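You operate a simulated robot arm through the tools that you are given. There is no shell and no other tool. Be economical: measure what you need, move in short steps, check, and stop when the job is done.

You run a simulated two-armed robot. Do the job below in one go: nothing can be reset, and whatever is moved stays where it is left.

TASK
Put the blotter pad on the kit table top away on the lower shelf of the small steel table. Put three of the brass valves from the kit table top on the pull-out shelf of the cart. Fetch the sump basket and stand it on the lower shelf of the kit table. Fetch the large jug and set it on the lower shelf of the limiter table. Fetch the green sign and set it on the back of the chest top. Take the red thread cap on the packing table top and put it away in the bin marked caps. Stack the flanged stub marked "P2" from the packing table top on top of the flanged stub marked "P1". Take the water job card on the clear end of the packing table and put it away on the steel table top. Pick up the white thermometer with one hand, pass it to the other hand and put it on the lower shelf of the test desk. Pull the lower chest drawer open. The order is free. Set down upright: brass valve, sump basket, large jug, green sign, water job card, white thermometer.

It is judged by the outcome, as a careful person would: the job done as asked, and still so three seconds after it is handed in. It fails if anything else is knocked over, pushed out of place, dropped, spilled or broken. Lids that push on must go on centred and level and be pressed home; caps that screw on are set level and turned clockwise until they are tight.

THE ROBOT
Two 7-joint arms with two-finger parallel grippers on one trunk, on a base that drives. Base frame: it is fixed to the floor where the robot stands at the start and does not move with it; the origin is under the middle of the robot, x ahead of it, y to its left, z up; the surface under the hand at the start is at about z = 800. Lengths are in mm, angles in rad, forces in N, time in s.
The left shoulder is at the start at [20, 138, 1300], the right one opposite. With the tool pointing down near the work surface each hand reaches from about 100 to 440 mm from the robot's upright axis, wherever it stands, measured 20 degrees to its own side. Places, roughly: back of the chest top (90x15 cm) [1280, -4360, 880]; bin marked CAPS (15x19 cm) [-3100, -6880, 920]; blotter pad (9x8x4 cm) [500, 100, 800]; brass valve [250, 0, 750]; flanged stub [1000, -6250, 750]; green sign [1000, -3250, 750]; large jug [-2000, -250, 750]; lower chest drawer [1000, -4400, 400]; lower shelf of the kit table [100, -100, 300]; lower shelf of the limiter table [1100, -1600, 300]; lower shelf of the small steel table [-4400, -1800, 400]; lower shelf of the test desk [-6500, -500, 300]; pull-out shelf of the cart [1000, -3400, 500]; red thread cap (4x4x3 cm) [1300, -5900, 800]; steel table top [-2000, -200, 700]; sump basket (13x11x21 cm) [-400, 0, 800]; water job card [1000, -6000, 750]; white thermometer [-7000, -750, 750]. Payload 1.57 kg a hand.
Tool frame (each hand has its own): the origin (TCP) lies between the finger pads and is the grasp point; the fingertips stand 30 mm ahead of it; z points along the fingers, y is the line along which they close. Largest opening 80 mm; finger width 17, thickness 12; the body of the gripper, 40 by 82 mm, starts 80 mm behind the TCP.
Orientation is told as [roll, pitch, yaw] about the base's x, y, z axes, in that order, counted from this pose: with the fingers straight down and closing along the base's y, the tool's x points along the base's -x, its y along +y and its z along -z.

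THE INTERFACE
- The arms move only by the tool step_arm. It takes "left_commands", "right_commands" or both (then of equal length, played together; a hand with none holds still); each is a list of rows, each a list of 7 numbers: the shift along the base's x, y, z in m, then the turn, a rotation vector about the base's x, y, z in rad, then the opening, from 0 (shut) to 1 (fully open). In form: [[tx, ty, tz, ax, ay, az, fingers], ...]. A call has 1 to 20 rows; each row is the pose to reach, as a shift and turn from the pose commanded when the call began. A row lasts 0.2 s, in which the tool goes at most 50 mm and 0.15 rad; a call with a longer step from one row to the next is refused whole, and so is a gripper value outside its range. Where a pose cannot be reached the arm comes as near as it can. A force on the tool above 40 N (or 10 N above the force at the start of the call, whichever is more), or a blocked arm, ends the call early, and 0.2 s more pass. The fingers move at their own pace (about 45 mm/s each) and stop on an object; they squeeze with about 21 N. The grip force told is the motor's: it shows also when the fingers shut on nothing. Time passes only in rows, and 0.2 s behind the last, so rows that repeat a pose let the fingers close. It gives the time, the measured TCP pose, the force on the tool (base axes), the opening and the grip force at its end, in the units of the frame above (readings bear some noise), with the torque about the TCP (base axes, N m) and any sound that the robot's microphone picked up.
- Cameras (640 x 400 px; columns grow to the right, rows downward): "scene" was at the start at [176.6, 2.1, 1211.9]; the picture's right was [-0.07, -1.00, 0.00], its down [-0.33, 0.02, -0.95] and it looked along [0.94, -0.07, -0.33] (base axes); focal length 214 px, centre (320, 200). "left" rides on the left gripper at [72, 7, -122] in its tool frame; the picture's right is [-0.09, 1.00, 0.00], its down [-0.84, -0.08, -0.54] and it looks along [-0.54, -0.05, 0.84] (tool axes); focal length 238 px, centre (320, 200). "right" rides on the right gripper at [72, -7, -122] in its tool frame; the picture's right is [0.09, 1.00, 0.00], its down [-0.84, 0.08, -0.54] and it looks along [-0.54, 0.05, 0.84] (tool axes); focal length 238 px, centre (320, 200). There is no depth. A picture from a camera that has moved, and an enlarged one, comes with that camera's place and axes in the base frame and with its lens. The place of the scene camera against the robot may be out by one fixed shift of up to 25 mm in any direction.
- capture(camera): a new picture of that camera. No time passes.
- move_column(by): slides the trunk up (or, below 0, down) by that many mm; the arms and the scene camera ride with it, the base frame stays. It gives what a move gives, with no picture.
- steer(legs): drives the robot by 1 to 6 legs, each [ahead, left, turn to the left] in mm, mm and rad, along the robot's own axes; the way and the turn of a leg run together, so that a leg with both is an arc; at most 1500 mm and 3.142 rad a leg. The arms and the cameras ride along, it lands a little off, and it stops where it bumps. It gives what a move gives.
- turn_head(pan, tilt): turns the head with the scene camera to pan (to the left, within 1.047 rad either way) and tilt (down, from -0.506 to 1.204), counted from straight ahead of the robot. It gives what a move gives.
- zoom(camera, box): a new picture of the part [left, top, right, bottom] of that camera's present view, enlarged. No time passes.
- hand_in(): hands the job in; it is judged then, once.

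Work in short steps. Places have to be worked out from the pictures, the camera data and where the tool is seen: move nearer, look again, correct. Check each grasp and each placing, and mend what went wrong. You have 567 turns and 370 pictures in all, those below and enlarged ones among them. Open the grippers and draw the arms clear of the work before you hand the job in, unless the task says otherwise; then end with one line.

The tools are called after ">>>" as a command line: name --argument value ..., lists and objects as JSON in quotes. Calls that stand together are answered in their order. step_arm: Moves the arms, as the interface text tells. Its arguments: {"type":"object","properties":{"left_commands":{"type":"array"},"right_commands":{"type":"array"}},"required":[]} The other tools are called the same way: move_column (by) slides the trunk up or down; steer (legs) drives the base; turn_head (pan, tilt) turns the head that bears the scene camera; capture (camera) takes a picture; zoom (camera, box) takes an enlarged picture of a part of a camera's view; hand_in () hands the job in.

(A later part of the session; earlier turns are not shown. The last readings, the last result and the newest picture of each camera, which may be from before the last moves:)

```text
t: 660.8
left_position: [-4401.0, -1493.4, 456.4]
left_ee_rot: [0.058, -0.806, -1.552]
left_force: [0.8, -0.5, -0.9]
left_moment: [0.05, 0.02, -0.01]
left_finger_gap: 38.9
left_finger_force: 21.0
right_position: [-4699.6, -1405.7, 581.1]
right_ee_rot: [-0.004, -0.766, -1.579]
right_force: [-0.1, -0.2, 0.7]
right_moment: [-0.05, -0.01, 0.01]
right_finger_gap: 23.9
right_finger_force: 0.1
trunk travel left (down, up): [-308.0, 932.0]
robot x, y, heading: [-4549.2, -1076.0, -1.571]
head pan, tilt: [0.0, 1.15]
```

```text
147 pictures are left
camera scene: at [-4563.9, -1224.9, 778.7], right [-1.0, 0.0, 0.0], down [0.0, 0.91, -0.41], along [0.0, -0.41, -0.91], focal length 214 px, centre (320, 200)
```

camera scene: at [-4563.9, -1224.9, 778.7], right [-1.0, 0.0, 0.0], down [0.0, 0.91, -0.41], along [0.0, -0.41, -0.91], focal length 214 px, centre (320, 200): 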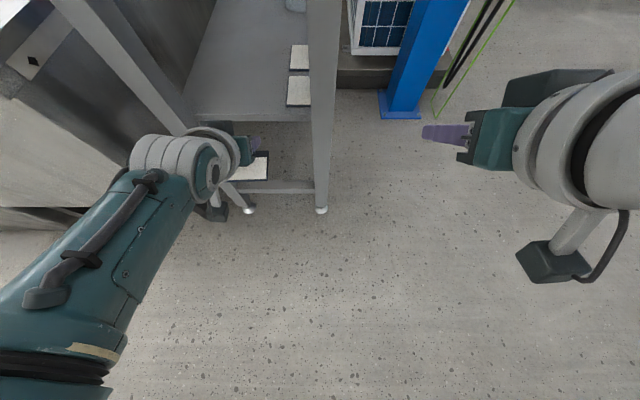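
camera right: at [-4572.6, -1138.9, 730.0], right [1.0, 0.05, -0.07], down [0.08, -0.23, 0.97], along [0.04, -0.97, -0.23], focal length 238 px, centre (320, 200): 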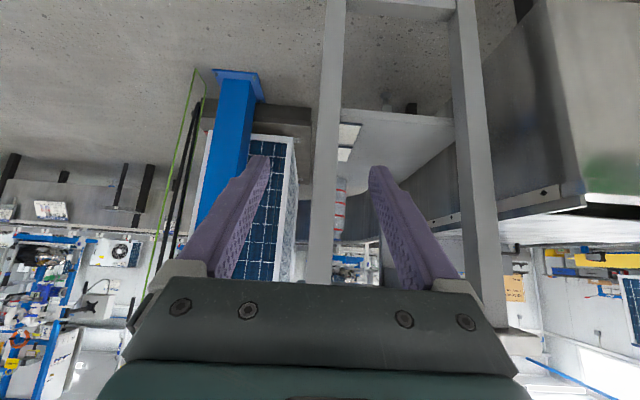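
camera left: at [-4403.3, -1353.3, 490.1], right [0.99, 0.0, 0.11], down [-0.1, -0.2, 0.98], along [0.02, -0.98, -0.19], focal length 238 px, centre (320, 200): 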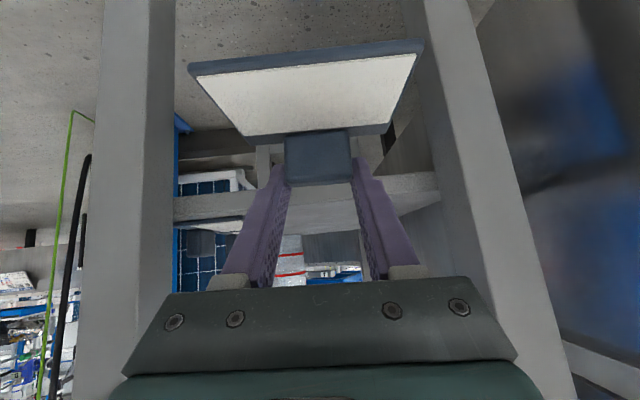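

Better triangulation: the shelf is at z≈463, front edge y≈-1540. I raise 75 mm and then move ahead 122 mm.

>>> move_column --by 78

>>> capture --camera "left"

>>> steer --legs '[[70, 0, 0]]'

>>> capture --camera "left"

>>> capture --camera "scene"

```text
t: 661.9
left_position: [-4401.0, -1492.4, 534.9]
left_ee_rot: [0.059, -0.805, -1.553]
left_force: [0.6, -0.8, 0.0]
left_moment: [-0.02, 0.0, 0.01]
left_finger_gap: 39.0
left_finger_force: 21.2
right_position: [-4700.6, -1404.5, 659.1]
right_ee_rot: [-0.006, -0.765, -1.58]
right_force: [0.3, -0.4, -0.3]
right_moment: [-0.02, -0.02, -0.01]
right_finger_gap: 24.0
right_finger_force: 0.0
trunk travel left (down, up): [-386.0, 854.0]
robot x, y, heading: [-4548.4, -1077.0, -1.568]
head pan, tilt: [0.0, 1.15]
```

```text
146 pictures are left
camera left: at [-4403.3, -1353.3, 568.1], right [0.99, 0.0, 0.11], down [-0.1, -0.2, 0.98], along [0.02, -0.98, -0.19], focal length 238 px, centre (320, 200)
```

left: 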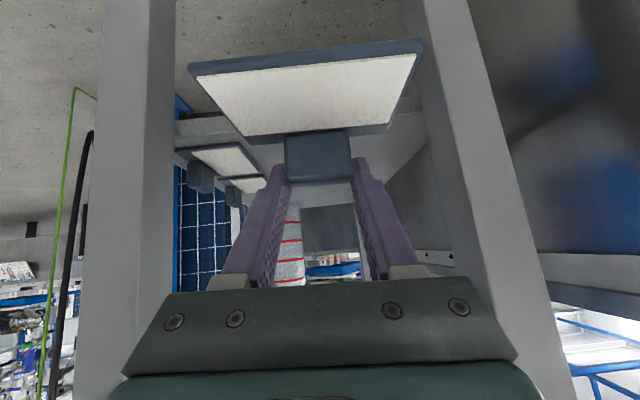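

```text
t: 662.8
left_position: [-4401.8, -1498.0, 524.8]
left_ee_rot: [0.057, -0.764, -1.549]
left_force: [-1.0, 10.1, -1.2]
left_moment: [0.19, 0.02, -0.23]
left_finger_gap: 39.0
left_finger_force: 21.4
right_position: [-4701.1, -1421.2, 658.4]
right_ee_rot: [-0.005, -0.765, -1.578]
right_force: [-0.1, 0.5, -0.1]
right_moment: [-0.01, -0.03, 0.01]
right_finger_gap: 23.8
right_finger_force: 0.1
trunk travel left (down, up): [-386.0, 854.0]
robot x, y, heading: [-4547.1, -1093.8, -1.569]
head pan, tilt: [0.0, 1.15]
stopped in leg 1: the force on the tool passed its limit at 102 N (the readings are from after the stop); the commanded pose is now the measured one
```

```text
145 pictures are left
camera left: at [-4403.8, -1360.7, 562.6], right [0.99, -0.01, 0.11], down [-0.1, -0.23, 0.97], along [0.02, -0.97, -0.23], focal length 238 px, centre (320, 200)
```

left: 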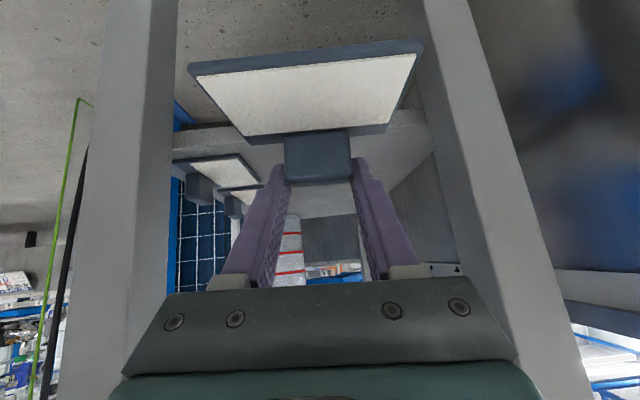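

```text
144 pictures are left
camera scene: at [-4563.9, -1241.9, 856.3], right [-1.0, 0.0, 0.0], down [0.0, 0.91, -0.41], along [0.0, -0.41, -0.91], focal length 214 px, centre (320, 200)
```

scene: 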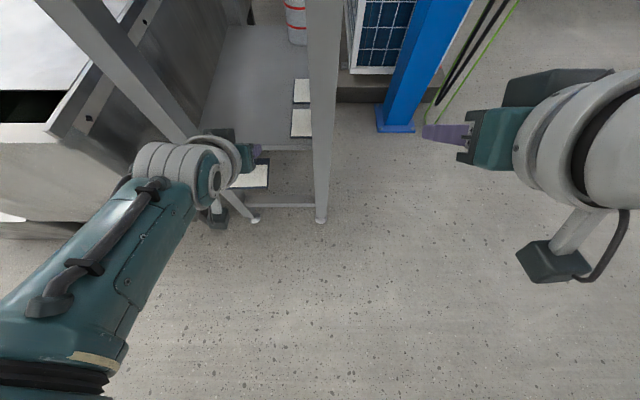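

Something at the finger-tip/pad front met the shelf edge. I back 30 mm, rise 45 mm and look again.

>>> steer --legs '[[-30, 0, 0]]'

>>> move_column --by 50

>>> capture --camera "left"

>>> zoom --camera "scene" --box '[140, 60, 340, 240]'

```text
t: 663.6
left_position: [-4400.9, -1475.1, 528.0]
left_ee_rot: [0.06, -0.778, -1.552]
left_force: [-1.0, 0.1, -0.4]
left_moment: [-0.03, 0.0, 0.01]
left_finger_gap: 38.8
left_finger_force: 20.7
right_position: [-4700.9, -1394.5, 659.2]
right_ee_rot: [-0.005, -0.767, -1.579]
right_force: [0.6, 0.3, -0.6]
right_moment: [0.03, 0.0, 0.0]
right_finger_gap: 24.0
right_finger_force: 0.1
trunk travel left (down, up): [-386.0, 854.0]
robot x, y, heading: [-4552.3, -1063.7, -1.569]
head pan, tilt: [0.0, 1.15]
```

```text
t: 664.5
left_position: [-4400.8, -1475.4, 577.6]
left_ee_rot: [0.06, -0.778, -1.549]
left_force: [-1.2, 0.0, -1.2]
left_moment: [0.0, 0.01, -0.02]
left_finger_gap: 39.1
left_finger_force: 21.0
right_position: [-4700.5, -1394.6, 709.9]
right_ee_rot: [-0.005, -0.767, -1.578]
right_force: [-0.9, 0.1, -0.8]
right_moment: [0.0, -0.01, 0.02]
right_finger_gap: 24.1
right_finger_force: 0.1
trunk travel left (down, up): [-436.0, 804.0]
robot x, y, heading: [-4548.3, -1064.3, -1.566]
head pan, tilt: [0.0, 1.15]
```

```text
143 pictures are left
camera left: at [-4403.6, -1336.8, 614.6], right [0.99, 0.0, 0.11], down [-0.1, -0.22, 0.97], along [0.02, -0.98, -0.22], focal length 238 px, centre (320, 200)
```

left: 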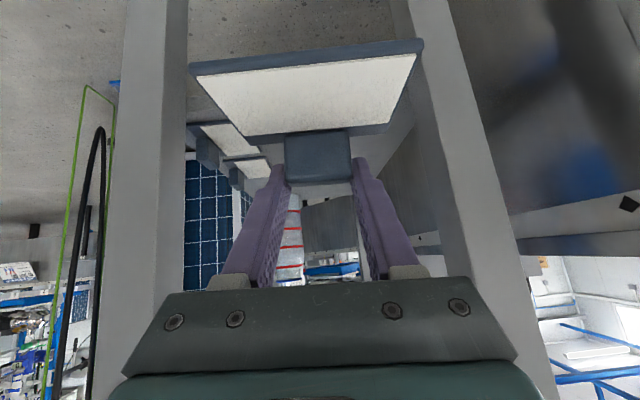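

```text
2.22 times, centred on (240, 150) of scene
camera zoom: at [-4563.9, -1214.8, 906.7], right [-1.0, 0.0, 0.0], down [0.0, 0.91, -0.41], along [0.0, -0.41, -0.91], focal length 477 px, centre (498, 311)
```

zoom: 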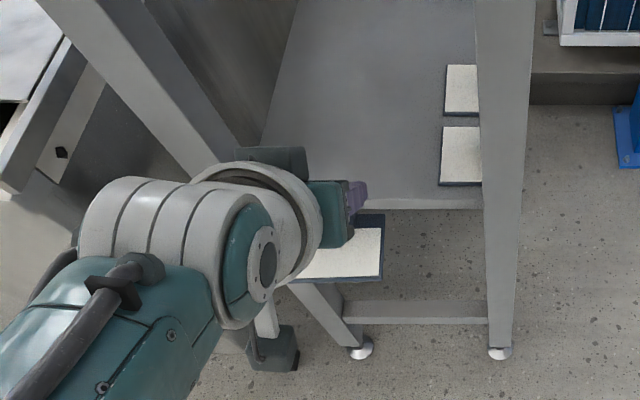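

Now the pad is well above the shelf. Drive ahead in small steps.

>>> steer --legs '[[60, 0, 0]]'

>>> capture --camera "left"

```text
t: 665.5
left_position: [-4401.2, -1498.7, 558.8]
left_ee_rot: [0.06, -0.714, -1.551]
left_force: [-0.2, 13.0, -3.8]
left_moment: [0.33, 0.01, -0.3]
left_finger_gap: 39.0
left_finger_force: 20.5
right_position: [-4699.5, -1439.5, 709.5]
right_ee_rot: [-0.005, -0.765, -1.574]
right_force: [-0.1, 0.6, 0.2]
right_moment: [-0.02, -0.02, -0.02]
right_finger_gap: 24.0
right_finger_force: 0.0
trunk travel left (down, up): [-436.0, 804.0]
robot x, y, heading: [-4548.3, -1116.4, -1.563]
head pan, tilt: [0.0, 1.15]
stopped in leg 1: the force on the tool passed its limit at 93 N (the readings are from after the stop); the commanded pose is now the measured one
```

```text
141 pictures are left
camera left: at [-4404.0, -1363.8, 605.0], right [0.99, -0.01, 0.11], down [-0.1, -0.28, 0.95], along [0.02, -0.96, -0.28], focal length 238 px, centre (320, 200)
```

left: 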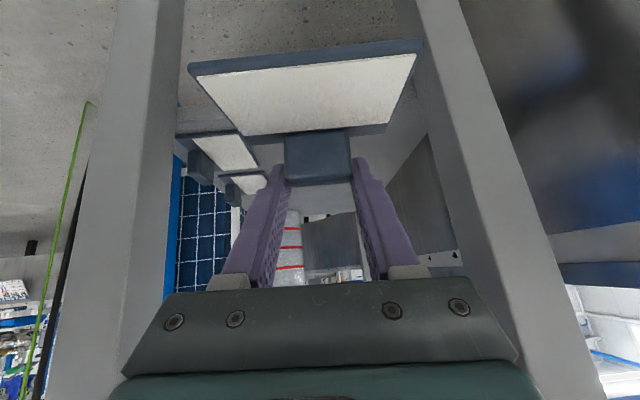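

Blocked again at the same y, so something upright stands there. I zoom around the fingertips.

>>> zoom --camera "left" --box '[170, 90, 450, 280]'

>>> turn_head --pan 0.5 --tilt 0.9

>>> capture --camera "scene"

```text
2.11 times, centred on (310, 185) of left
camera zoom: at [-4404.0, -1363.8, 605.0], right [0.99, -0.01, 0.11], down [-0.1, -0.28, 0.95], along [0.02, -0.96, -0.28], focal length 502 px, centre (341, 232)
```

zoom: 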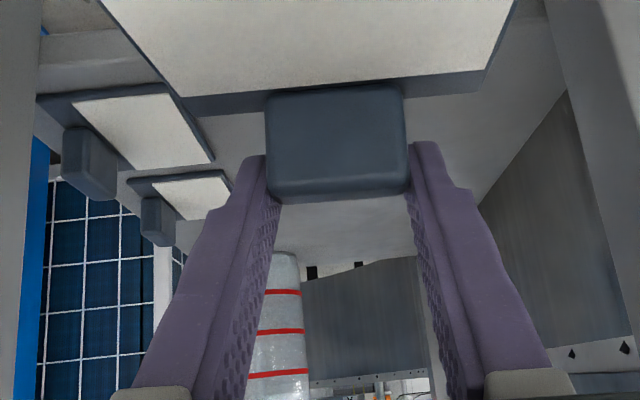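

```text
t: 666.5
left_position: [-4401.6, -1499.0, 560.6]
left_ee_rot: [0.061, -0.717, -1.552]
left_force: [1.1, 18.4, -7.4]
left_moment: [0.55, -0.17, -0.41]
left_finger_gap: 38.8
left_finger_force: 20.9
right_position: [-4700.3, -1437.3, 708.7]
right_ee_rot: [-0.005, -0.762, -1.575]
right_force: [0.6, -0.2, 0.0]
right_moment: [0.01, 0.0, 0.01]
right_finger_gap: 24.0
right_finger_force: 0.1
trunk travel left (down, up): [-436.0, 804.0]
robot x, y, heading: [-4547.1, -1112.3, -1.572]
head pan, tilt: [0.499, 0.901]
```

```text
139 pictures are left
camera scene: at [-4527.8, -1264.5, 922.7], right [-0.88, -0.48, 0.0], down [-0.38, 0.69, -0.62], along [0.3, -0.54, -0.79], focal length 214 px, centre (320, 200)
```

scene: 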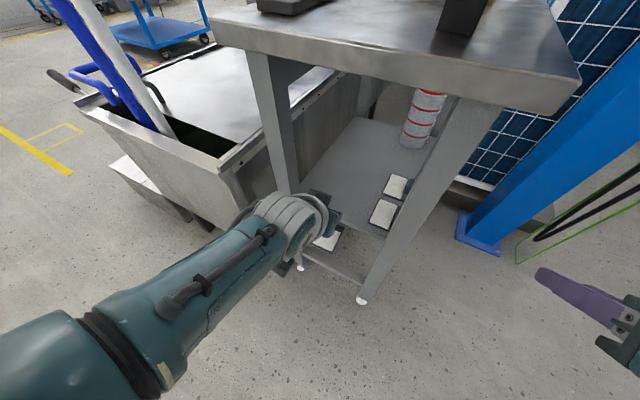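

The contact isn't visible from here. I turn the right hand's camera toward the left hand to see it from the side.

>>> step_arm --right_commands '[[0, 0, 0, 0, 0, 0.14, 0.3], [0, 0, 0, 0, 0, 0.28, 0.3], [0, 0, 0, 0, 0, 0.42, 0.3], [0, 0.01, 0, 0, 0, 0.56, 0.3], [0, 0.02, 0, 0, 0, 0.7, 0.3]]'

>>> capture --camera "right"

```text
t: 667.6
left_position: [-4401.8, -1498.6, 560.3]
left_ee_rot: [0.06, -0.718, -1.55]
left_force: [-0.1, 18.9, -6.5]
left_moment: [0.51, -0.12, -0.37]
left_finger_gap: 38.5
left_finger_force: 21.0
right_position: [-4699.1, -1417.2, 708.6]
right_ee_rot: [-0.001, -0.763, -0.878]
right_force: [-0.2, 0.3, 0.8]
right_moment: [0.0, 0.02, 0.0]
right_finger_gap: 23.9
right_finger_force: 0.1
trunk travel left (down, up): [-436.0, 804.0]
robot x, y, heading: [-4550.6, -1112.2, -1.566]
head pan, tilt: [0.499, 0.901]
```

```text
138 pictures are left
camera right: at [-4792.7, -1315.6, 746.6], right [0.72, 0.69, -0.06], down [0.21, -0.13, 0.97], along [0.66, -0.72, -0.23], focal length 238 px, centre (320, 200)
```

right: 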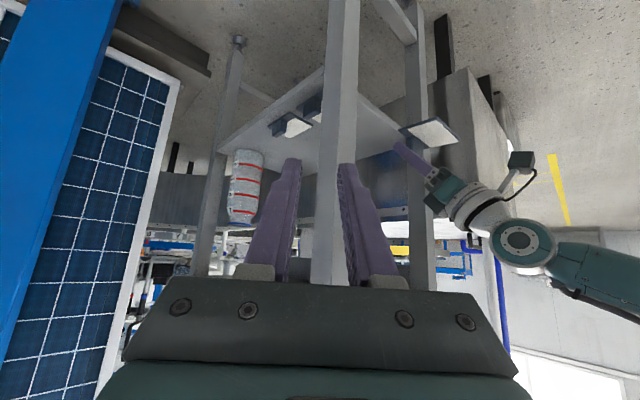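

>>> zoom --camera "right" --box '[340, 80, 580, 240]'

```text
2.50 times, centred on (460, 160) of right
camera zoom: at [-4792.7, -1315.6, 746.6], right [0.72, 0.69, -0.06], down [0.21, -0.13, 0.97], along [0.66, -0.72, -0.23], focal length 596 px, centre (-30, 300)
```

zoom: 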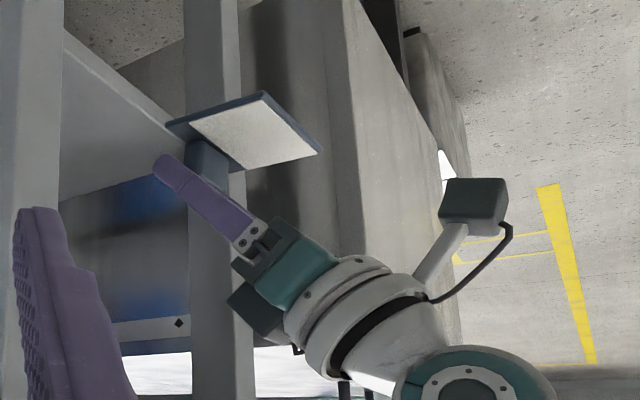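

I back off and probe at a greater height to learn what the obstacle is.

>>> steer --legs '[[-60, 0, 0]]'

>>> capture --camera "left"

>>> capture --camera "right"

```text
t: 668.6
left_position: [-4401.1, -1449.2, 563.6]
left_ee_rot: [0.06, -0.732, -1.55]
left_force: [-1.4, 0.6, -0.7]
left_moment: [-0.06, 0.02, -0.05]
left_finger_gap: 38.7
left_finger_force: 20.7
right_position: [-4700.0, -1364.7, 710.0]
right_ee_rot: [-0.005, -0.768, -0.876]
right_force: [0.8, 0.5, 0.0]
right_moment: [-0.05, 0.0, -0.01]
right_finger_gap: 24.1
right_finger_force: 0.1
trunk travel left (down, up): [-436.0, 804.0]
robot x, y, heading: [-4544.7, -1054.7, -1.573]
head pan, tilt: [0.499, 0.901]
```

```text
136 pictures are left
camera left: at [-4403.8, -1312.7, 607.8], right [0.99, -0.01, 0.11], down [-0.1, -0.27, 0.96], along [0.02, -0.96, -0.27], focal length 238 px, centre (320, 200)
```

left: 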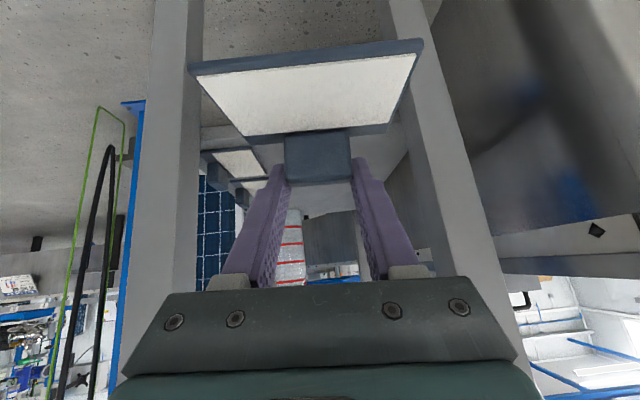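

```text
135 pictures are left
camera right: at [-4792.3, -1262.7, 747.7], right [0.72, 0.69, -0.07], down [0.21, -0.12, 0.97], along [0.66, -0.72, -0.23], focal length 238 px, centre (320, 200)
```

right: 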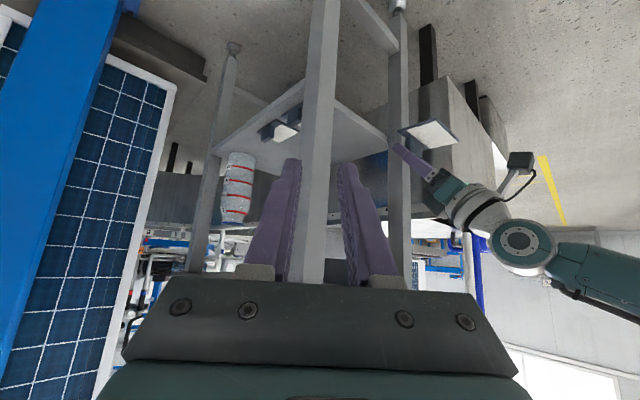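

I restore approach slowly: ahead 38 mm to just before the contact, and zoom.

>>> steer --legs '[[36, 0, 0]]'

>>> zoom --camera "left" --box '[160, 0, 480, 200]'

>>> zoom --camera "right" --box '[340, 80, 560, 220]'

```text
t: 669.5
left_position: [-4400.5, -1486.3, 565.5]
left_ee_rot: [0.061, -0.732, -1.548]
left_force: [-0.1, -0.6, -0.5]
left_moment: [0.0, 0.0, 0.02]
left_finger_gap: 39.0
left_finger_force: 21.5
right_position: [-4701.0, -1399.3, 709.8]
right_ee_rot: [-0.007, -0.767, -0.878]
right_force: [0.2, 0.9, 0.2]
right_moment: [0.02, -0.01, -0.01]
right_finger_gap: 24.2
right_finger_force: 0.0
trunk travel left (down, up): [-436.0, 804.0]
robot x, y, heading: [-4547.1, -1085.8, -1.562]
head pan, tilt: [0.499, 0.901]
```

```text
2.00 times, centred on (320, 100) of left
camera zoom: at [-4403.7, -1348.9, 608.0], right [0.99, -0.01, 0.11], down [-0.1, -0.27, 0.96], along [0.02, -0.96, -0.27], focal length 477 px, centre (320, 400)
```

zoom: 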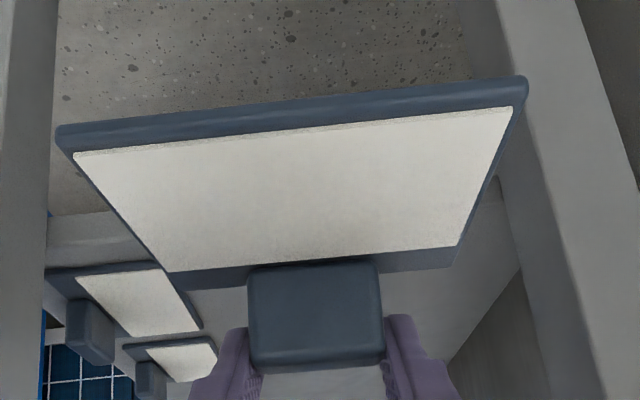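

```text
2.86 times, centred on (450, 150) of right
camera zoom: at [-4792.2, -1298.7, 747.9], right [0.72, 0.69, -0.07], down [0.21, -0.12, 0.97], along [0.66, -0.72, -0.23], focal length 681 px, centre (-51, 343)
```

zoom: 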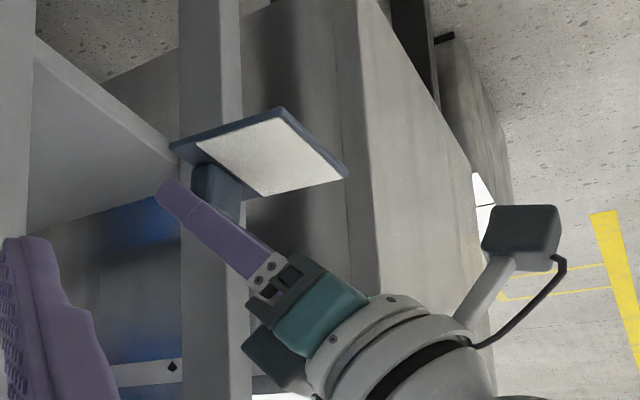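

Nothing obvious. I probe with small arm pushes: first here, then 60 mm higher.

>>> step_arm --left_commands '[[0, -0.006, 0, 0, 0, 0, 0.2], [0, -0.012, 0, 0, 0, 0, 0.2], [0, -0.018, 0, 0, 0, 0, 0.2], [0, -0.024, 0, 0, 0, 0, 0.2], [0, -0.03, 0, 0, 0, 0, 0.2]]'

>>> capture --camera "left"

```text
t: 670.7
left_position: [-4401.7, -1499.2, 558.4]
left_ee_rot: [0.059, -0.713, -1.55]
left_force: [-1.5, 37.6, 13.7]
left_moment: [0.31, 0.34, -0.83]
left_finger_gap: 38.9
left_finger_force: 21.2
right_position: [-4699.6, -1388.6, 707.4]
right_ee_rot: [0.0, -0.762, -0.88]
right_force: [-0.3, -0.3, 0.4]
right_moment: [-0.01, -0.01, -0.02]
right_finger_gap: 24.0
right_finger_force: 0.1
trunk travel left (down, up): [-436.0, 804.0]
robot x, y, heading: [-4547.5, -1087.8, -1.565]
head pan, tilt: [0.499, 0.901]
```

```text
132 pictures are left
camera left: at [-4404.9, -1364.0, 604.7], right [0.99, -0.01, 0.11], down [-0.1, -0.28, 0.95], along [0.02, -0.96, -0.28], focal length 238 px, centre (320, 200)
```

left: 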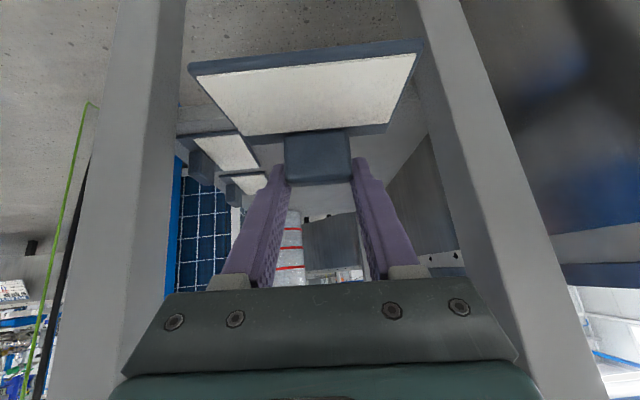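

The -x fingertip meets a plane at y≈-1522. I test 90 mm higher.

>>> step_arm --left_commands '[[0, 0.015, 0.003, 0, 0, 0, 0.2], [0, 0.02, 0.007, 0, -0.0, 0, 0.2]]'

>>> move_column --by 60

>>> step_arm --left_commands '[[0, -0.006, 0, 0, 0, 0, 0.2], [0, -0.012, 0, 0, 0, 0, 0.2], [0, -0.018, 0, 0, 0, 0, 0.2], [0, -0.024, 0, 0, 0, 0, 0.2], [0, -0.03, 0, 0, 0, 0, 0.2], [0, -0.036, 0, 0, 0, 0, 0.2]]'

```text
t: 671.3
left_position: [-4400.4, -1496.8, 574.0]
left_ee_rot: [0.06, -0.737, -1.55]
left_force: [0.5, 0.0, -0.2]
left_moment: [-0.01, 0.03, 0.0]
left_finger_gap: 38.8
left_finger_force: 20.8
right_position: [-4699.5, -1401.0, 708.6]
right_ee_rot: [-0.005, -0.767, -0.876]
right_force: [0.7, 0.3, 1.1]
right_moment: [0.0, 0.03, 0.0]
right_finger_gap: 23.8
right_finger_force: 0.1
trunk travel left (down, up): [-436.0, 804.0]
robot x, y, heading: [-4546.0, -1091.2, -1.569]
head pan, tilt: [0.499, 0.901]
```

```text
t: 672.3
left_position: [-4401.0, -1494.8, 630.4]
left_ee_rot: [0.062, -0.732, -1.549]
left_force: [-0.1, -0.4, -0.9]
left_moment: [-0.01, -0.01, -0.03]
left_finger_gap: 38.9
left_finger_force: 21.5
right_position: [-4699.6, -1400.8, 769.8]
right_ee_rot: [-0.005, -0.768, -0.876]
right_force: [1.0, -0.2, 0.3]
right_moment: [-0.03, -0.01, -0.01]
right_finger_gap: 23.9
right_finger_force: 0.1
trunk travel left (down, up): [-496.0, 744.0]
robot x, y, heading: [-4550.8, -1088.3, -1.566]
head pan, tilt: [0.499, 0.901]
```

```text
t: 673.3
left_position: [-4400.3, -1501.0, 620.9]
left_ee_rot: [0.061, -0.692, -1.551]
left_force: [0.4, 17.9, -3.0]
left_moment: [0.48, -0.02, -0.4]
left_finger_gap: 39.0
left_finger_force: 20.7
right_position: [-4698.9, -1393.9, 768.0]
right_ee_rot: [0.001, -0.765, -0.878]
right_force: [0.4, -0.1, 0.2]
right_moment: [-0.02, 0.01, 0.01]
right_finger_gap: 23.9
right_finger_force: 0.2
trunk travel left (down, up): [-496.0, 744.0]
robot x, y, heading: [-4543.5, -1089.4, -1.567]
head pan, tilt: [0.499, 0.901]
stopped in row 4 (left hand): the force on the tool passed its limit at 49 N (the readings are from after the stop); the commanded pose is now the measured one
```

There is an unseen barrier across the front of this table. I back away and go round to its right (-x) side to look for the open side.

>>> steer --legs '[[-230, 0, 0], [0, -520, 0], [0, 0, 1.57], [0, -500, 0]]'

>>> step_arm --right_commands '[[0, 0, 0, 0, 0, -0.14, 0.3], [0, 0, 0, 0, 0, -0.28, 0.3], [0, 0, 0, 0, 0, -0.42, 0.3], [0, 0, 0, 0, 0, -0.56, 0.3], [0, 0, 0, 0, 0, -0.69, 0.3]]'

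>>> turn_head --pan 0 --tilt 0.5

>>> capture --camera "scene"

>>> capture --camera "left"

```text
t: 684.0
left_position: [-4653.6, -1214.6, 627.0]
left_ee_rot: [0.06, -0.715, -0.011]
left_force: [0.1, 0.2, -1.6]
left_moment: [-0.02, 0.0, 0.03]
left_finger_gap: 39.0
left_finger_force: 21.3
right_position: [-4776.6, -1510.0, 770.1]
right_ee_rot: [-0.005, -0.768, 0.667]
right_force: [0.4, 0.3, -1.2]
right_moment: [-0.02, 0.0, 0.03]
right_finger_gap: 24.2
right_finger_force: 0.1
trunk travel left (down, up): [-496.0, 744.0]
robot x, y, heading: [-5077.1, -1348.4, -0.025]
head pan, tilt: [0.499, 0.901]
```

```text
t: 685.2
left_position: [-4654.5, -1213.4, 627.6]
left_ee_rot: [0.06, -0.718, -0.011]
left_force: [0.5, 0.2, -0.4]
left_moment: [0.02, -0.04, 0.01]
left_finger_gap: 39.0
left_finger_force: 21.0
right_position: [-4777.7, -1509.4, 769.5]
right_ee_rot: [-0.004, -0.768, -0.028]
right_force: [0.6, -0.3, 0.8]
right_moment: [0.0, 0.0, -0.03]
right_finger_gap: 24.0
right_finger_force: 0.1
trunk travel left (down, up): [-496.0, 744.0]
robot x, y, heading: [-5081.6, -1349.4, -0.029]
head pan, tilt: [0.499, 0.901]
```

```text
t: 686.1
left_position: [-4655.5, -1214.2, 627.3]
left_ee_rot: [0.06, -0.716, -0.01]
left_force: [-0.5, 0.8, -0.6]
left_moment: [0.04, 0.03, 0.0]
left_finger_gap: 38.8
left_finger_force: 20.9
right_position: [-4775.6, -1509.4, 769.4]
right_ee_rot: [-0.006, -0.769, -0.025]
right_force: [0.9, 0.3, -0.2]
right_moment: [0.0, 0.01, 0.04]
right_finger_gap: 24.0
right_finger_force: 0.1
trunk travel left (down, up): [-496.0, 744.0]
robot x, y, heading: [-5084.3, -1346.1, -0.023]
head pan, tilt: [0.0, 0.499]
```

```text
131 pictures are left
camera scene: at [-4908.8, -1344.8, 1017.4], right [-0.03, -1.0, 0.0], down [-0.48, 0.01, -0.88], along [0.88, -0.02, -0.48], focal length 214 px, centre (320, 200)
```

scene: 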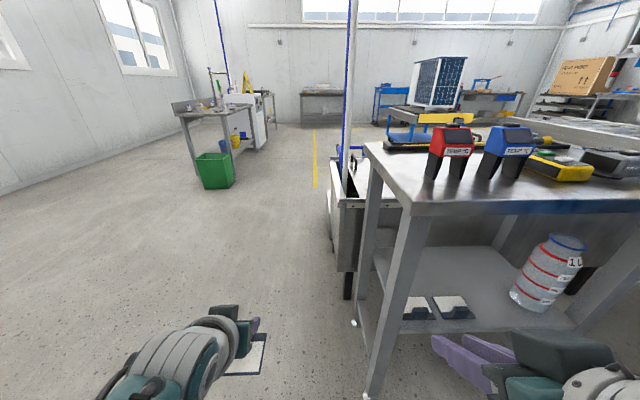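

```text
130 pictures are left
camera left: at [-4788.7, -1212.2, 673.0], right [0.04, 0.99, 0.11], down [0.28, -0.11, 0.95], along [0.96, -0.01, -0.28], focal length 238 px, centre (320, 200)
```

left: 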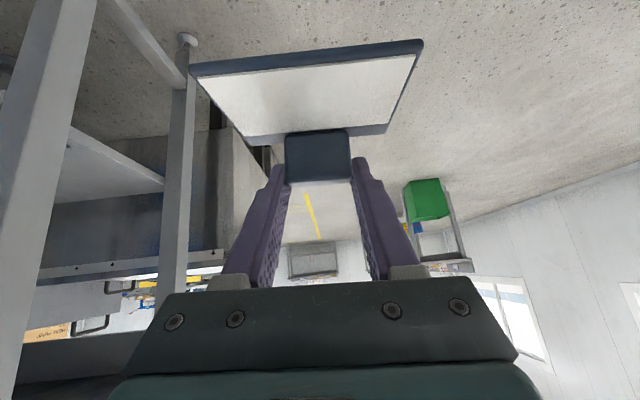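

This long -x side is the table's front: shelf with two other pads (y≈-1632, -1724) and a bottle (y≈-1979); free room between at y≈-1845. I turn 0.88 rad right, lower, and look.

>>> steer --legs '[[0, 0, -0.877]]'

>>> move_column --by -55

>>> capture --camera "left"

>>> capture --camera "scene"

```text
t: 688.7
left_position: [-4703.7, -1588.8, 627.5]
left_ee_rot: [0.06, -0.716, -0.879]
left_force: [-0.1, -0.2, 0.0]
left_moment: [0.0, -0.01, -0.01]
left_finger_gap: 39.0
left_finger_force: 20.9
right_position: [-5007.4, -1687.5, 769.3]
right_ee_rot: [-0.006, -0.769, -0.894]
right_force: [-0.4, -0.1, -0.5]
right_moment: [0.0, 0.01, 0.0]
right_finger_gap: 24.2
right_finger_force: 0.0
trunk travel left (down, up): [-496.0, 744.0]
robot x, y, heading: [-5085.6, -1349.0, -0.893]
head pan, tilt: [0.0, 0.499]
```

```text
t: 689.7
left_position: [-4703.3, -1589.6, 572.9]
left_ee_rot: [0.06, -0.717, -0.881]
left_force: [1.3, -0.5, -0.4]
left_moment: [-0.01, -0.05, -0.01]
left_finger_gap: 39.0
left_finger_force: 21.0
right_position: [-5009.0, -1686.8, 714.0]
right_ee_rot: [-0.005, -0.768, -0.894]
right_force: [-0.2, 0.2, 0.0]
right_moment: [-0.03, 0.03, 0.02]
right_finger_gap: 23.9
right_finger_force: 0.1
trunk travel left (down, up): [-441.0, 799.0]
robot x, y, heading: [-5084.8, -1349.6, -0.893]
head pan, tilt: [0.0, 0.499]
```

```text
129 pictures are left
camera left: at [-4789.8, -1484.8, 618.0], right [0.78, 0.61, 0.11], down [0.09, -0.29, 0.95], along [0.61, -0.74, -0.28], focal length 238 px, centre (320, 200)
```

left: 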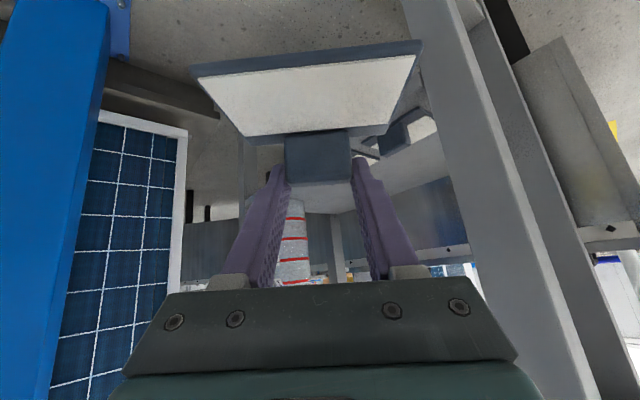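

```text
128 pictures are left
camera scene: at [-4980.2, -1488.8, 962.5], right [-0.78, -0.63, 0.0], down [-0.3, 0.37, -0.88], along [0.55, -0.69, -0.48], focal length 214 px, centre (320, 200)
```

scene: 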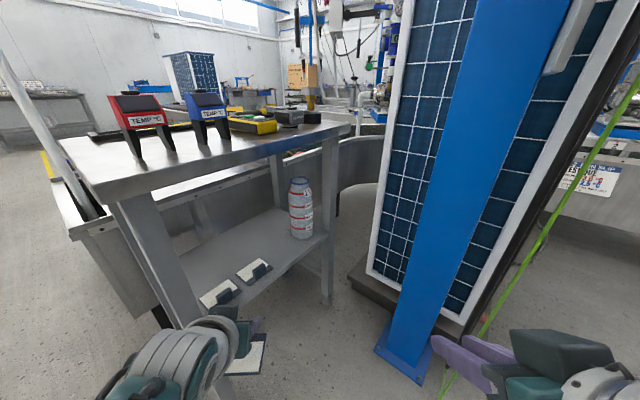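

Good view; the path is free. I pull the right hand inward and drive ahead 240.

>>> step_arm --right_commands '[[0.02, 0.015, 0, 0, 0, 0, 0.3], [0.04, 0.03, 0, 0, 0, 0, 0.3], [0.05, 0.04, 0, 0, 0, 0, 0.3]]'

>>> steer --legs '[[240, 0, 0]]'

>>> capture --camera "left"

>>> capture --camera "scene"

```text
t: 690.5
left_position: [-4704.9, -1588.7, 572.4]
left_ee_rot: [0.061, -0.715, -0.879]
left_force: [-0.4, -0.1, -1.6]
left_moment: [0.01, 0.0, -0.02]
left_finger_gap: 38.9
left_finger_force: 20.7
right_position: [-4958.2, -1644.9, 714.6]
right_ee_rot: [-0.006, -0.768, -0.893]
right_force: [0.6, 0.3, 0.0]
right_moment: [-0.01, -0.04, 0.02]
right_finger_gap: 24.1
right_finger_force: 0.1
trunk travel left (down, up): [-441.0, 799.0]
robot x, y, heading: [-5082.8, -1348.9, -0.896]
head pan, tilt: [0.0, 0.499]
```

```text
t: 692.4
left_position: [-4569.2, -1757.7, 568.2]
left_ee_rot: [0.065, -0.707, -0.893]
left_force: [0.1, 0.2, -0.9]
left_moment: [0.05, 0.01, -0.03]
left_finger_gap: 38.8
left_finger_force: 20.7
right_position: [-4821.6, -1812.0, 710.3]
right_ee_rot: [-0.001, -0.758, -0.91]
right_force: [0.2, -0.1, 0.6]
right_moment: [-0.01, 0.04, 0.01]
right_finger_gap: 24.0
right_finger_force: 0.0
trunk travel left (down, up): [-441.0, 799.0]
robot x, y, heading: [-4941.0, -1523.9, -0.91]
head pan, tilt: [0.0, 0.499]
stopped in leg 1: the robot was blocked; the commanded pose is now the measured one
```

```text
127 pictures are left
camera left: at [-4652.7, -1652.5, 614.6], right [0.79, 0.6, 0.11], down [0.09, -0.3, 0.95], along [0.6, -0.74, -0.29], focal length 238 px, centre (320, 200)
```

left: 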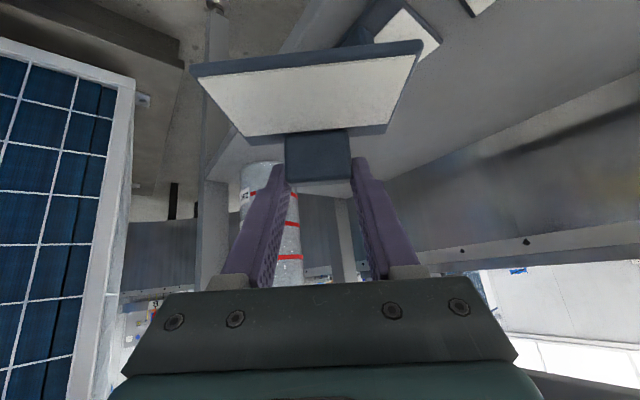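

```text
126 pictures are left
camera scene: at [-4841.4, -1658.3, 960.0], right [-0.79, -0.62, 0.0], down [-0.3, 0.39, -0.87], along [0.54, -0.69, -0.49], focal length 214 px, centre (320, 200)
```

scene: 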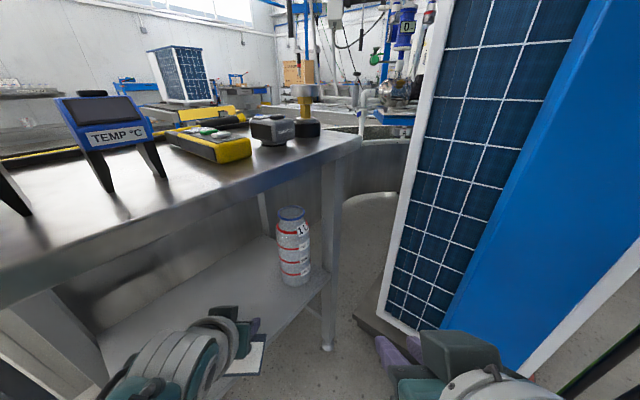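

The robot's body/arm met the table corner. With the left hand this approach does not work, so I will set the pad down on the table's top corner and take it with the right hand. First back off and raise.

>>> steer --legs '[[-235, 0, 0]]'

>>> move_column --by 400

>>> steer --legs '[[0, 0, 0.91]]'

>>> turn_head --pan 0 --tilt 0.7

>>> capture --camera "scene"

```text
t: 694.1
left_position: [-4705.1, -1586.9, 571.3]
left_ee_rot: [0.061, -0.715, -0.887]
left_force: [0.3, 1.1, -0.7]
left_moment: [-0.02, -0.05, 0.02]
left_finger_gap: 39.1
left_finger_force: 21.2
right_position: [-4959.5, -1641.5, 715.5]
right_ee_rot: [-0.004, -0.768, -0.903]
right_force: [0.4, 0.5, 0.4]
right_moment: [0.0, -0.01, 0.02]
right_finger_gap: 24.1
right_finger_force: 0.1
trunk travel left (down, up): [-441.0, 799.0]
robot x, y, heading: [-5080.2, -1340.2, -0.903]
head pan, tilt: [0.0, 0.499]
```

```text
t: 697.9
left_position: [-4705.5, -1588.2, 970.9]
left_ee_rot: [0.062, -0.713, -0.886]
left_force: [0.0, 0.3, -0.4]
left_moment: [-0.02, -0.02, -0.02]
left_finger_gap: 39.1
left_finger_force: 21.3
right_position: [-4961.0, -1643.1, 1115.0]
right_ee_rot: [-0.005, -0.769, -0.903]
right_force: [0.2, -0.9, 0.0]
right_moment: [-0.02, 0.01, 0.0]
right_finger_gap: 23.9
right_finger_force: 0.1
trunk travel left (down, up): [-841.0, 399.0]
robot x, y, heading: [-5081.5, -1346.2, -0.898]
head pan, tilt: [0.0, 0.499]
```

```text
t: 700.7
left_position: [-4657.7, -1199.8, 971.8]
left_ee_rot: [0.062, -0.712, 0.018]
left_force: [0.8, 0.2, -1.0]
left_moment: [-0.03, -0.01, 0.0]
left_finger_gap: 39.2
left_finger_force: 21.2
right_position: [-4772.1, -1432.7, 1114.9]
right_ee_rot: [-0.005, -0.769, 0.006]
right_force: [0.3, -0.1, 0.1]
right_moment: [-0.03, -0.02, 0.03]
right_finger_gap: 24.2
right_finger_force: 0.1
trunk travel left (down, up): [-841.0, 399.0]
robot x, y, heading: [-5082.9, -1344.4, -0.004]
head pan, tilt: [0.0, 0.499]
```

```text
t: 701.4
left_position: [-4657.6, -1198.3, 972.7]
left_ee_rot: [0.06, -0.713, 0.017]
left_force: [-0.8, -0.1, -0.8]
left_moment: [-0.02, 0.0, -0.02]
left_finger_gap: 38.8
left_finger_force: 20.8
right_position: [-4773.3, -1433.7, 1115.1]
right_ee_rot: [-0.007, -0.767, 0.005]
right_force: [0.6, -0.9, 0.0]
right_moment: [-0.03, 0.02, 0.03]
right_finger_gap: 24.1
right_finger_force: 0.0
trunk travel left (down, up): [-841.0, 399.0]
robot x, y, heading: [-5082.6, -1345.6, 0.001]
head pan, tilt: [0.0, 0.7]
```

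```text
125 pictures are left
camera scene: at [-4913.5, -1336.0, 1344.8], right [0.0, -1.0, 0.0], down [-0.64, 0.0, -0.77], along [0.77, 0.0, -0.64], focal length 214 px, centre (320, 200)
```

scene: 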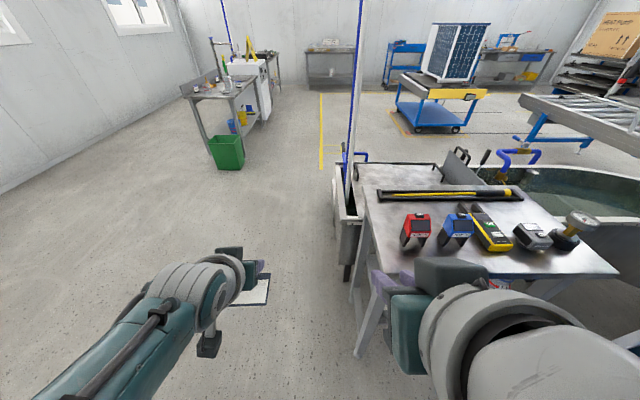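

I go back to the short end, where the top has a free spot ≈(-4420,-1580), set the pad down there with the left hand and regrasp it with the right.

>>> steer --legs '[[0, 420, 0], [0, 0, -1.57], [0, 517, 0]]'

>>> turn_head --pan 0 --tilt 0.8

>>> capture --camera "scene"

>>> capture --camera "left"

```text
t: 710.5
left_position: [-4409.4, -1353.6, 971.6]
left_ee_rot: [0.061, -0.714, -1.547]
left_force: [0.5, -0.1, -0.8]
left_moment: [-0.02, 0.0, 0.01]
left_finger_gap: 39.1
left_finger_force: 21.1
right_position: [-4644.2, -1241.4, 1114.3]
right_ee_rot: [-0.007, -0.767, -1.562]
right_force: [-1.1, -0.8, -0.1]
right_moment: [0.06, 0.0, 0.0]
right_finger_gap: 23.9
right_finger_force: 0.1
trunk travel left (down, up): [-841.0, 399.0]
robot x, y, heading: [-4556.9, -933.1, -1.563]
head pan, tilt: [0.0, 0.7]
```

```text
t: 711.1
left_position: [-4409.1, -1352.9, 972.6]
left_ee_rot: [0.06, -0.715, -1.549]
left_force: [-0.3, 0.1, -0.1]
left_moment: [-0.03, -0.01, 0.02]
left_finger_gap: 39.0
left_finger_force: 20.5
right_position: [-4643.2, -1240.3, 1115.6]
right_ee_rot: [-0.004, -0.768, -1.559]
right_force: [0.4, 0.5, 0.0]
right_moment: [0.02, -0.02, 0.03]
right_finger_gap: 24.0
right_finger_force: 0.1
trunk travel left (down, up): [-841.0, 399.0]
robot x, y, heading: [-4559.0, -930.1, -1.566]
head pan, tilt: [0.0, 0.799]
```

```text
124 pictures are left
camera scene: at [-4572.9, -1102.1, 1336.6], right [-1.0, -0.01, 0.0], down [-0.01, 0.72, -0.7], along [0.01, -0.7, -0.72], focal length 214 px, centre (320, 200)
```

scene: 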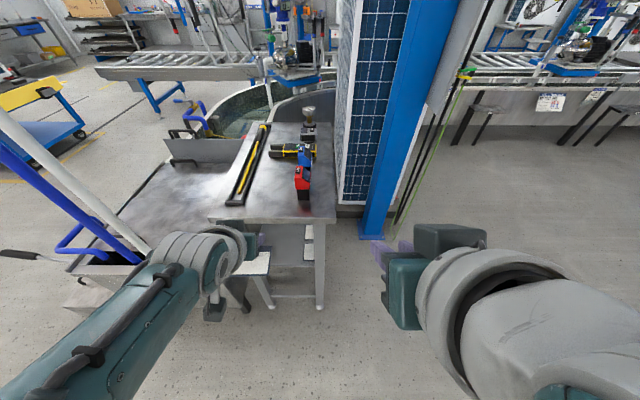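

```text
123 pictures are left
camera left: at [-4412.7, -1217.6, 1017.7], right [0.99, -0.01, 0.11], down [-0.1, -0.28, 0.95], along [0.02, -0.96, -0.28], focal length 238 px, centre (320, 200)
```

left: 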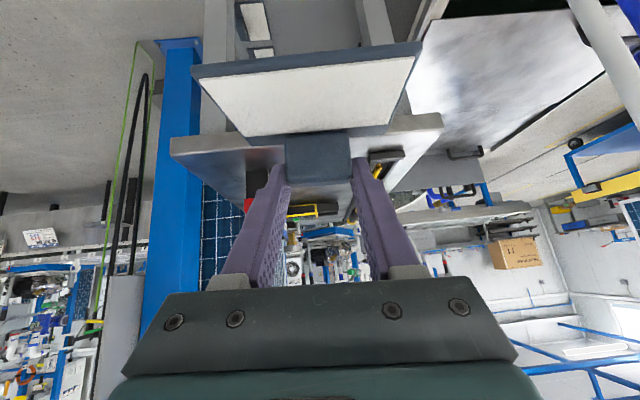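

>>> steer --legs '[[240, -6, 0]]'

>>> move_column --by -75

>>> capture --camera "left"

>>> capture --camera "scene"

```text
t: 712.9
left_position: [-4413.9, -1598.1, 972.8]
left_ee_rot: [0.06, -0.714, -1.547]
left_force: [-0.2, 0.0, -0.7]
left_moment: [-0.02, 0.01, -0.04]
left_finger_gap: 38.9
left_finger_force: 20.6
right_position: [-4648.1, -1484.8, 1115.4]
right_ee_rot: [-0.005, -0.769, -1.562]
right_force: [-0.8, 0.1, 0.0]
right_moment: [-0.02, -0.03, -0.04]
right_finger_gap: 24.0
right_finger_force: 0.1
trunk travel left (down, up): [-841.0, 399.0]
robot x, y, heading: [-4560.5, -1175.0, -1.56]
head pan, tilt: [0.0, 0.799]
```

```text
t: 714.0
left_position: [-4413.8, -1597.9, 898.1]
left_ee_rot: [0.062, -0.712, -1.548]
left_force: [0.4, -0.2, -0.7]
left_moment: [-0.04, 0.0, 0.01]
left_finger_gap: 38.7
left_finger_force: 21.0
right_position: [-4648.5, -1482.9, 1039.4]
right_ee_rot: [-0.006, -0.768, -1.563]
right_force: [-0.1, -0.1, -0.1]
right_moment: [0.0, -0.01, 0.0]
right_finger_gap: 24.0
right_finger_force: 0.0
trunk travel left (down, up): [-766.0, 474.0]
robot x, y, heading: [-4561.6, -1176.4, -1.569]
head pan, tilt: [0.0, 0.799]
```

```text
122 pictures are left
camera left: at [-4417.2, -1461.5, 942.6], right [0.99, -0.01, 0.11], down [-0.1, -0.28, 0.95], along [0.02, -0.96, -0.28], focal length 238 px, centre (320, 200)
```

left: 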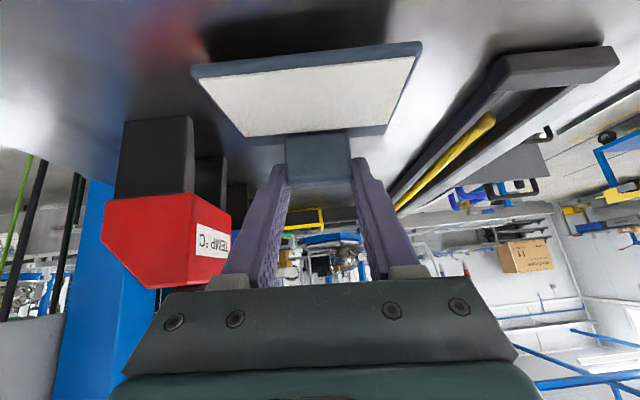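

```text
121 pictures are left
camera scene: at [-4577.3, -1345.9, 1261.6], right [-1.0, -0.01, 0.0], down [-0.01, 0.72, -0.7], along [0.0, -0.7, -0.72], focal length 214 px, centre (320, 200)
```

scene: 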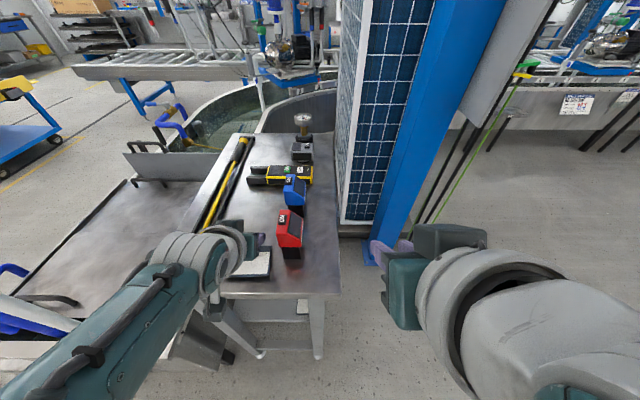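

>>> move_column --by -20

>>> move_column --by -6

>>> move_column --by -5

>>> move_column --by -5

```text
t: 714.7
left_position: [-4413.0, -1601.0, 878.6]
left_ee_rot: [0.062, -0.721, -1.547]
left_force: [0.4, -3.4, 12.5]
left_moment: [-0.2, 0.43, 0.16]
left_finger_gap: 40.3
left_finger_force: 21.4
right_position: [-4648.2, -1485.4, 1020.4]
right_ee_rot: [-0.003, -0.769, -1.564]
right_force: [0.2, -0.7, -0.1]
right_moment: [-0.01, 0.0, -0.03]
right_finger_gap: 24.1
right_finger_force: 0.1
trunk travel left (down, up): [-746.0, 494.0]
robot x, y, heading: [-4565.6, -1174.6, -1.564]
head pan, tilt: [0.0, 0.799]
```

```text
t: 715.1
left_position: [-4413.7, -1601.5, 880.2]
left_ee_rot: [0.059, -0.73, -1.546]
left_force: [1.1, 1.1, 4.8]
left_moment: [-0.05, 0.19, -0.05]
left_finger_gap: 40.0
left_finger_force: 20.9
right_position: [-4647.0, -1484.4, 1018.9]
right_ee_rot: [-0.007, -0.769, -1.564]
right_force: [0.1, -0.2, -0.5]
right_moment: [0.02, 0.0, 0.01]
right_finger_gap: 23.8
right_finger_force: 0.0
trunk travel left (down, up): [-745.0, 495.0]
robot x, y, heading: [-4562.7, -1172.5, -1.563]
head pan, tilt: [0.0, 0.799]
stopped: the force on the tool passed its limit at 52 N (the readings are from after the stop); the commanded pose is now the measured one
```

```text
t: 715.5
left_position: [-4414.7, -1604.8, 878.8]
left_ee_rot: [0.057, -0.743, -1.546]
left_force: [0.9, 0.0, 4.1]
left_moment: [-0.03, 0.18, -0.01]
left_finger_gap: 39.6
left_finger_force: 20.8
right_position: [-4647.5, -1485.0, 1013.5]
right_ee_rot: [-0.004, -0.768, -1.562]
right_force: [-0.3, -0.1, 0.0]
right_moment: [0.0, -0.04, 0.0]
right_finger_gap: 24.3
right_finger_force: 0.2
trunk travel left (down, up): [-740.0, 500.0]
robot x, y, heading: [-4563.0, -1174.1, -1.565]
head pan, tilt: [0.0, 0.799]
stopped: the force on the tool passed its limit at 46 N (the readings are from after the stop); the commanded pose is now the measured one
```

```text
t: 716.2
left_position: [-4416.2, -1607.9, 878.6]
left_ee_rot: [0.055, -0.755, -1.544]
left_force: [1.4, 0.9, 5.7]
left_moment: [-0.06, 0.25, -0.02]
left_finger_gap: 39.6
left_finger_force: 20.7
right_position: [-4645.9, -1484.7, 1010.2]
right_ee_rot: [-0.004, -0.769, -1.562]
right_force: [-0.1, -0.3, 0.1]
right_moment: [-0.01, 0.02, -0.01]
right_finger_gap: 23.9
right_finger_force: 0.1
trunk travel left (down, up): [-736.0, 504.0]
robot x, y, heading: [-4562.2, -1172.4, -1.566]
head pan, tilt: [0.0, 0.799]
stopped: the force on the tool passed its limit at 42 N (the readings are from after the stop); the commanded pose is now the measured one
```

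On the table top. Release and rise.

>>> step_arm --left_commands '[[0, 0, 0.003, 0, 0, 0, 0.55], [0, 0, 0.003, 0, 0, 0, 0.75], [0, 0, 0.003, 0, 0, 0, 0.85], [0, 0, 0.003, 0, 0, 0, 0.85]]'

>>> move_column --by 110

>>> steer --legs '[[-150, 0, 0]]'

>>> capture --camera "left"

```text
t: 717.2
left_position: [-4417.1, -1608.2, 881.5]
left_ee_rot: [0.052, -0.752, -1.542]
left_force: [0.2, -0.1, 0.5]
left_moment: [0.0, -0.04, 0.0]
left_finger_gap: 68.0
left_finger_force: 0.0
right_position: [-4647.7, -1483.8, 1010.5]
right_ee_rot: [-0.006, -0.768, -1.563]
right_force: [0.0, -0.9, 0.9]
right_moment: [-0.02, -0.02, 0.01]
right_finger_gap: 24.0
right_finger_force: 0.1
trunk travel left (down, up): [-736.0, 504.0]
robot x, y, heading: [-4562.2, -1173.6, -1.563]
head pan, tilt: [0.0, 0.799]
```

```text
t: 718.6
left_position: [-4417.3, -1607.5, 991.3]
left_ee_rot: [0.052, -0.751, -1.544]
left_force: [-0.4, 0.3, -0.3]
left_moment: [-0.02, 0.0, -0.01]
left_finger_gap: 67.8
left_finger_force: 0.0
right_position: [-4647.3, -1484.1, 1118.4]
right_ee_rot: [-0.005, -0.767, -1.562]
right_force: [-1.2, 0.2, 0.3]
right_moment: [0.04, -0.04, -0.03]
right_finger_gap: 24.1
right_finger_force: 0.1
trunk travel left (down, up): [-846.0, 394.0]
robot x, y, heading: [-4559.7, -1172.8, -1.56]
head pan, tilt: [0.0, 0.799]
```

```text
t: 720.0
left_position: [-4418.2, -1457.6, 991.0]
left_ee_rot: [0.052, -0.755, -1.539]
left_force: [0.0, -0.4, 0.8]
left_moment: [-0.06, 0.0, 0.01]
left_finger_gap: 68.0
left_finger_force: 0.0
right_position: [-4649.4, -1335.0, 1118.8]
right_ee_rot: [-0.006, -0.767, -1.559]
right_force: [0.4, -0.3, 0.1]
right_moment: [0.0, 0.01, 0.02]
right_finger_gap: 24.1
right_finger_force: 0.0
trunk travel left (down, up): [-846.0, 394.0]
robot x, y, heading: [-4557.2, -1022.4, -1.561]
head pan, tilt: [0.0, 0.799]
```

```text
120 pictures are left
camera left: at [-4420.6, -1320.5, 1031.8], right [0.99, 0.0, 0.1], down [-0.1, -0.25, 0.96], along [0.02, -0.97, -0.24], focal length 238 px, centre (320, 200)
```

left: 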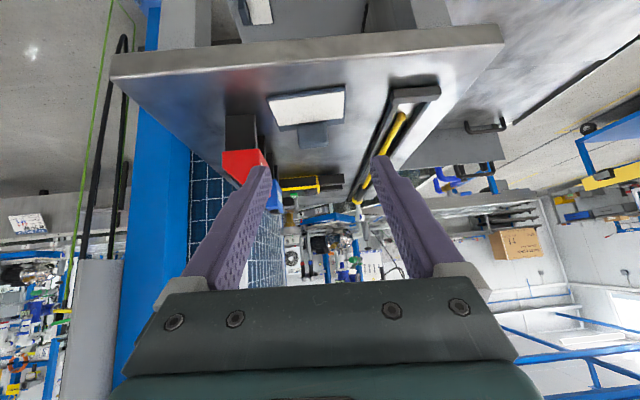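

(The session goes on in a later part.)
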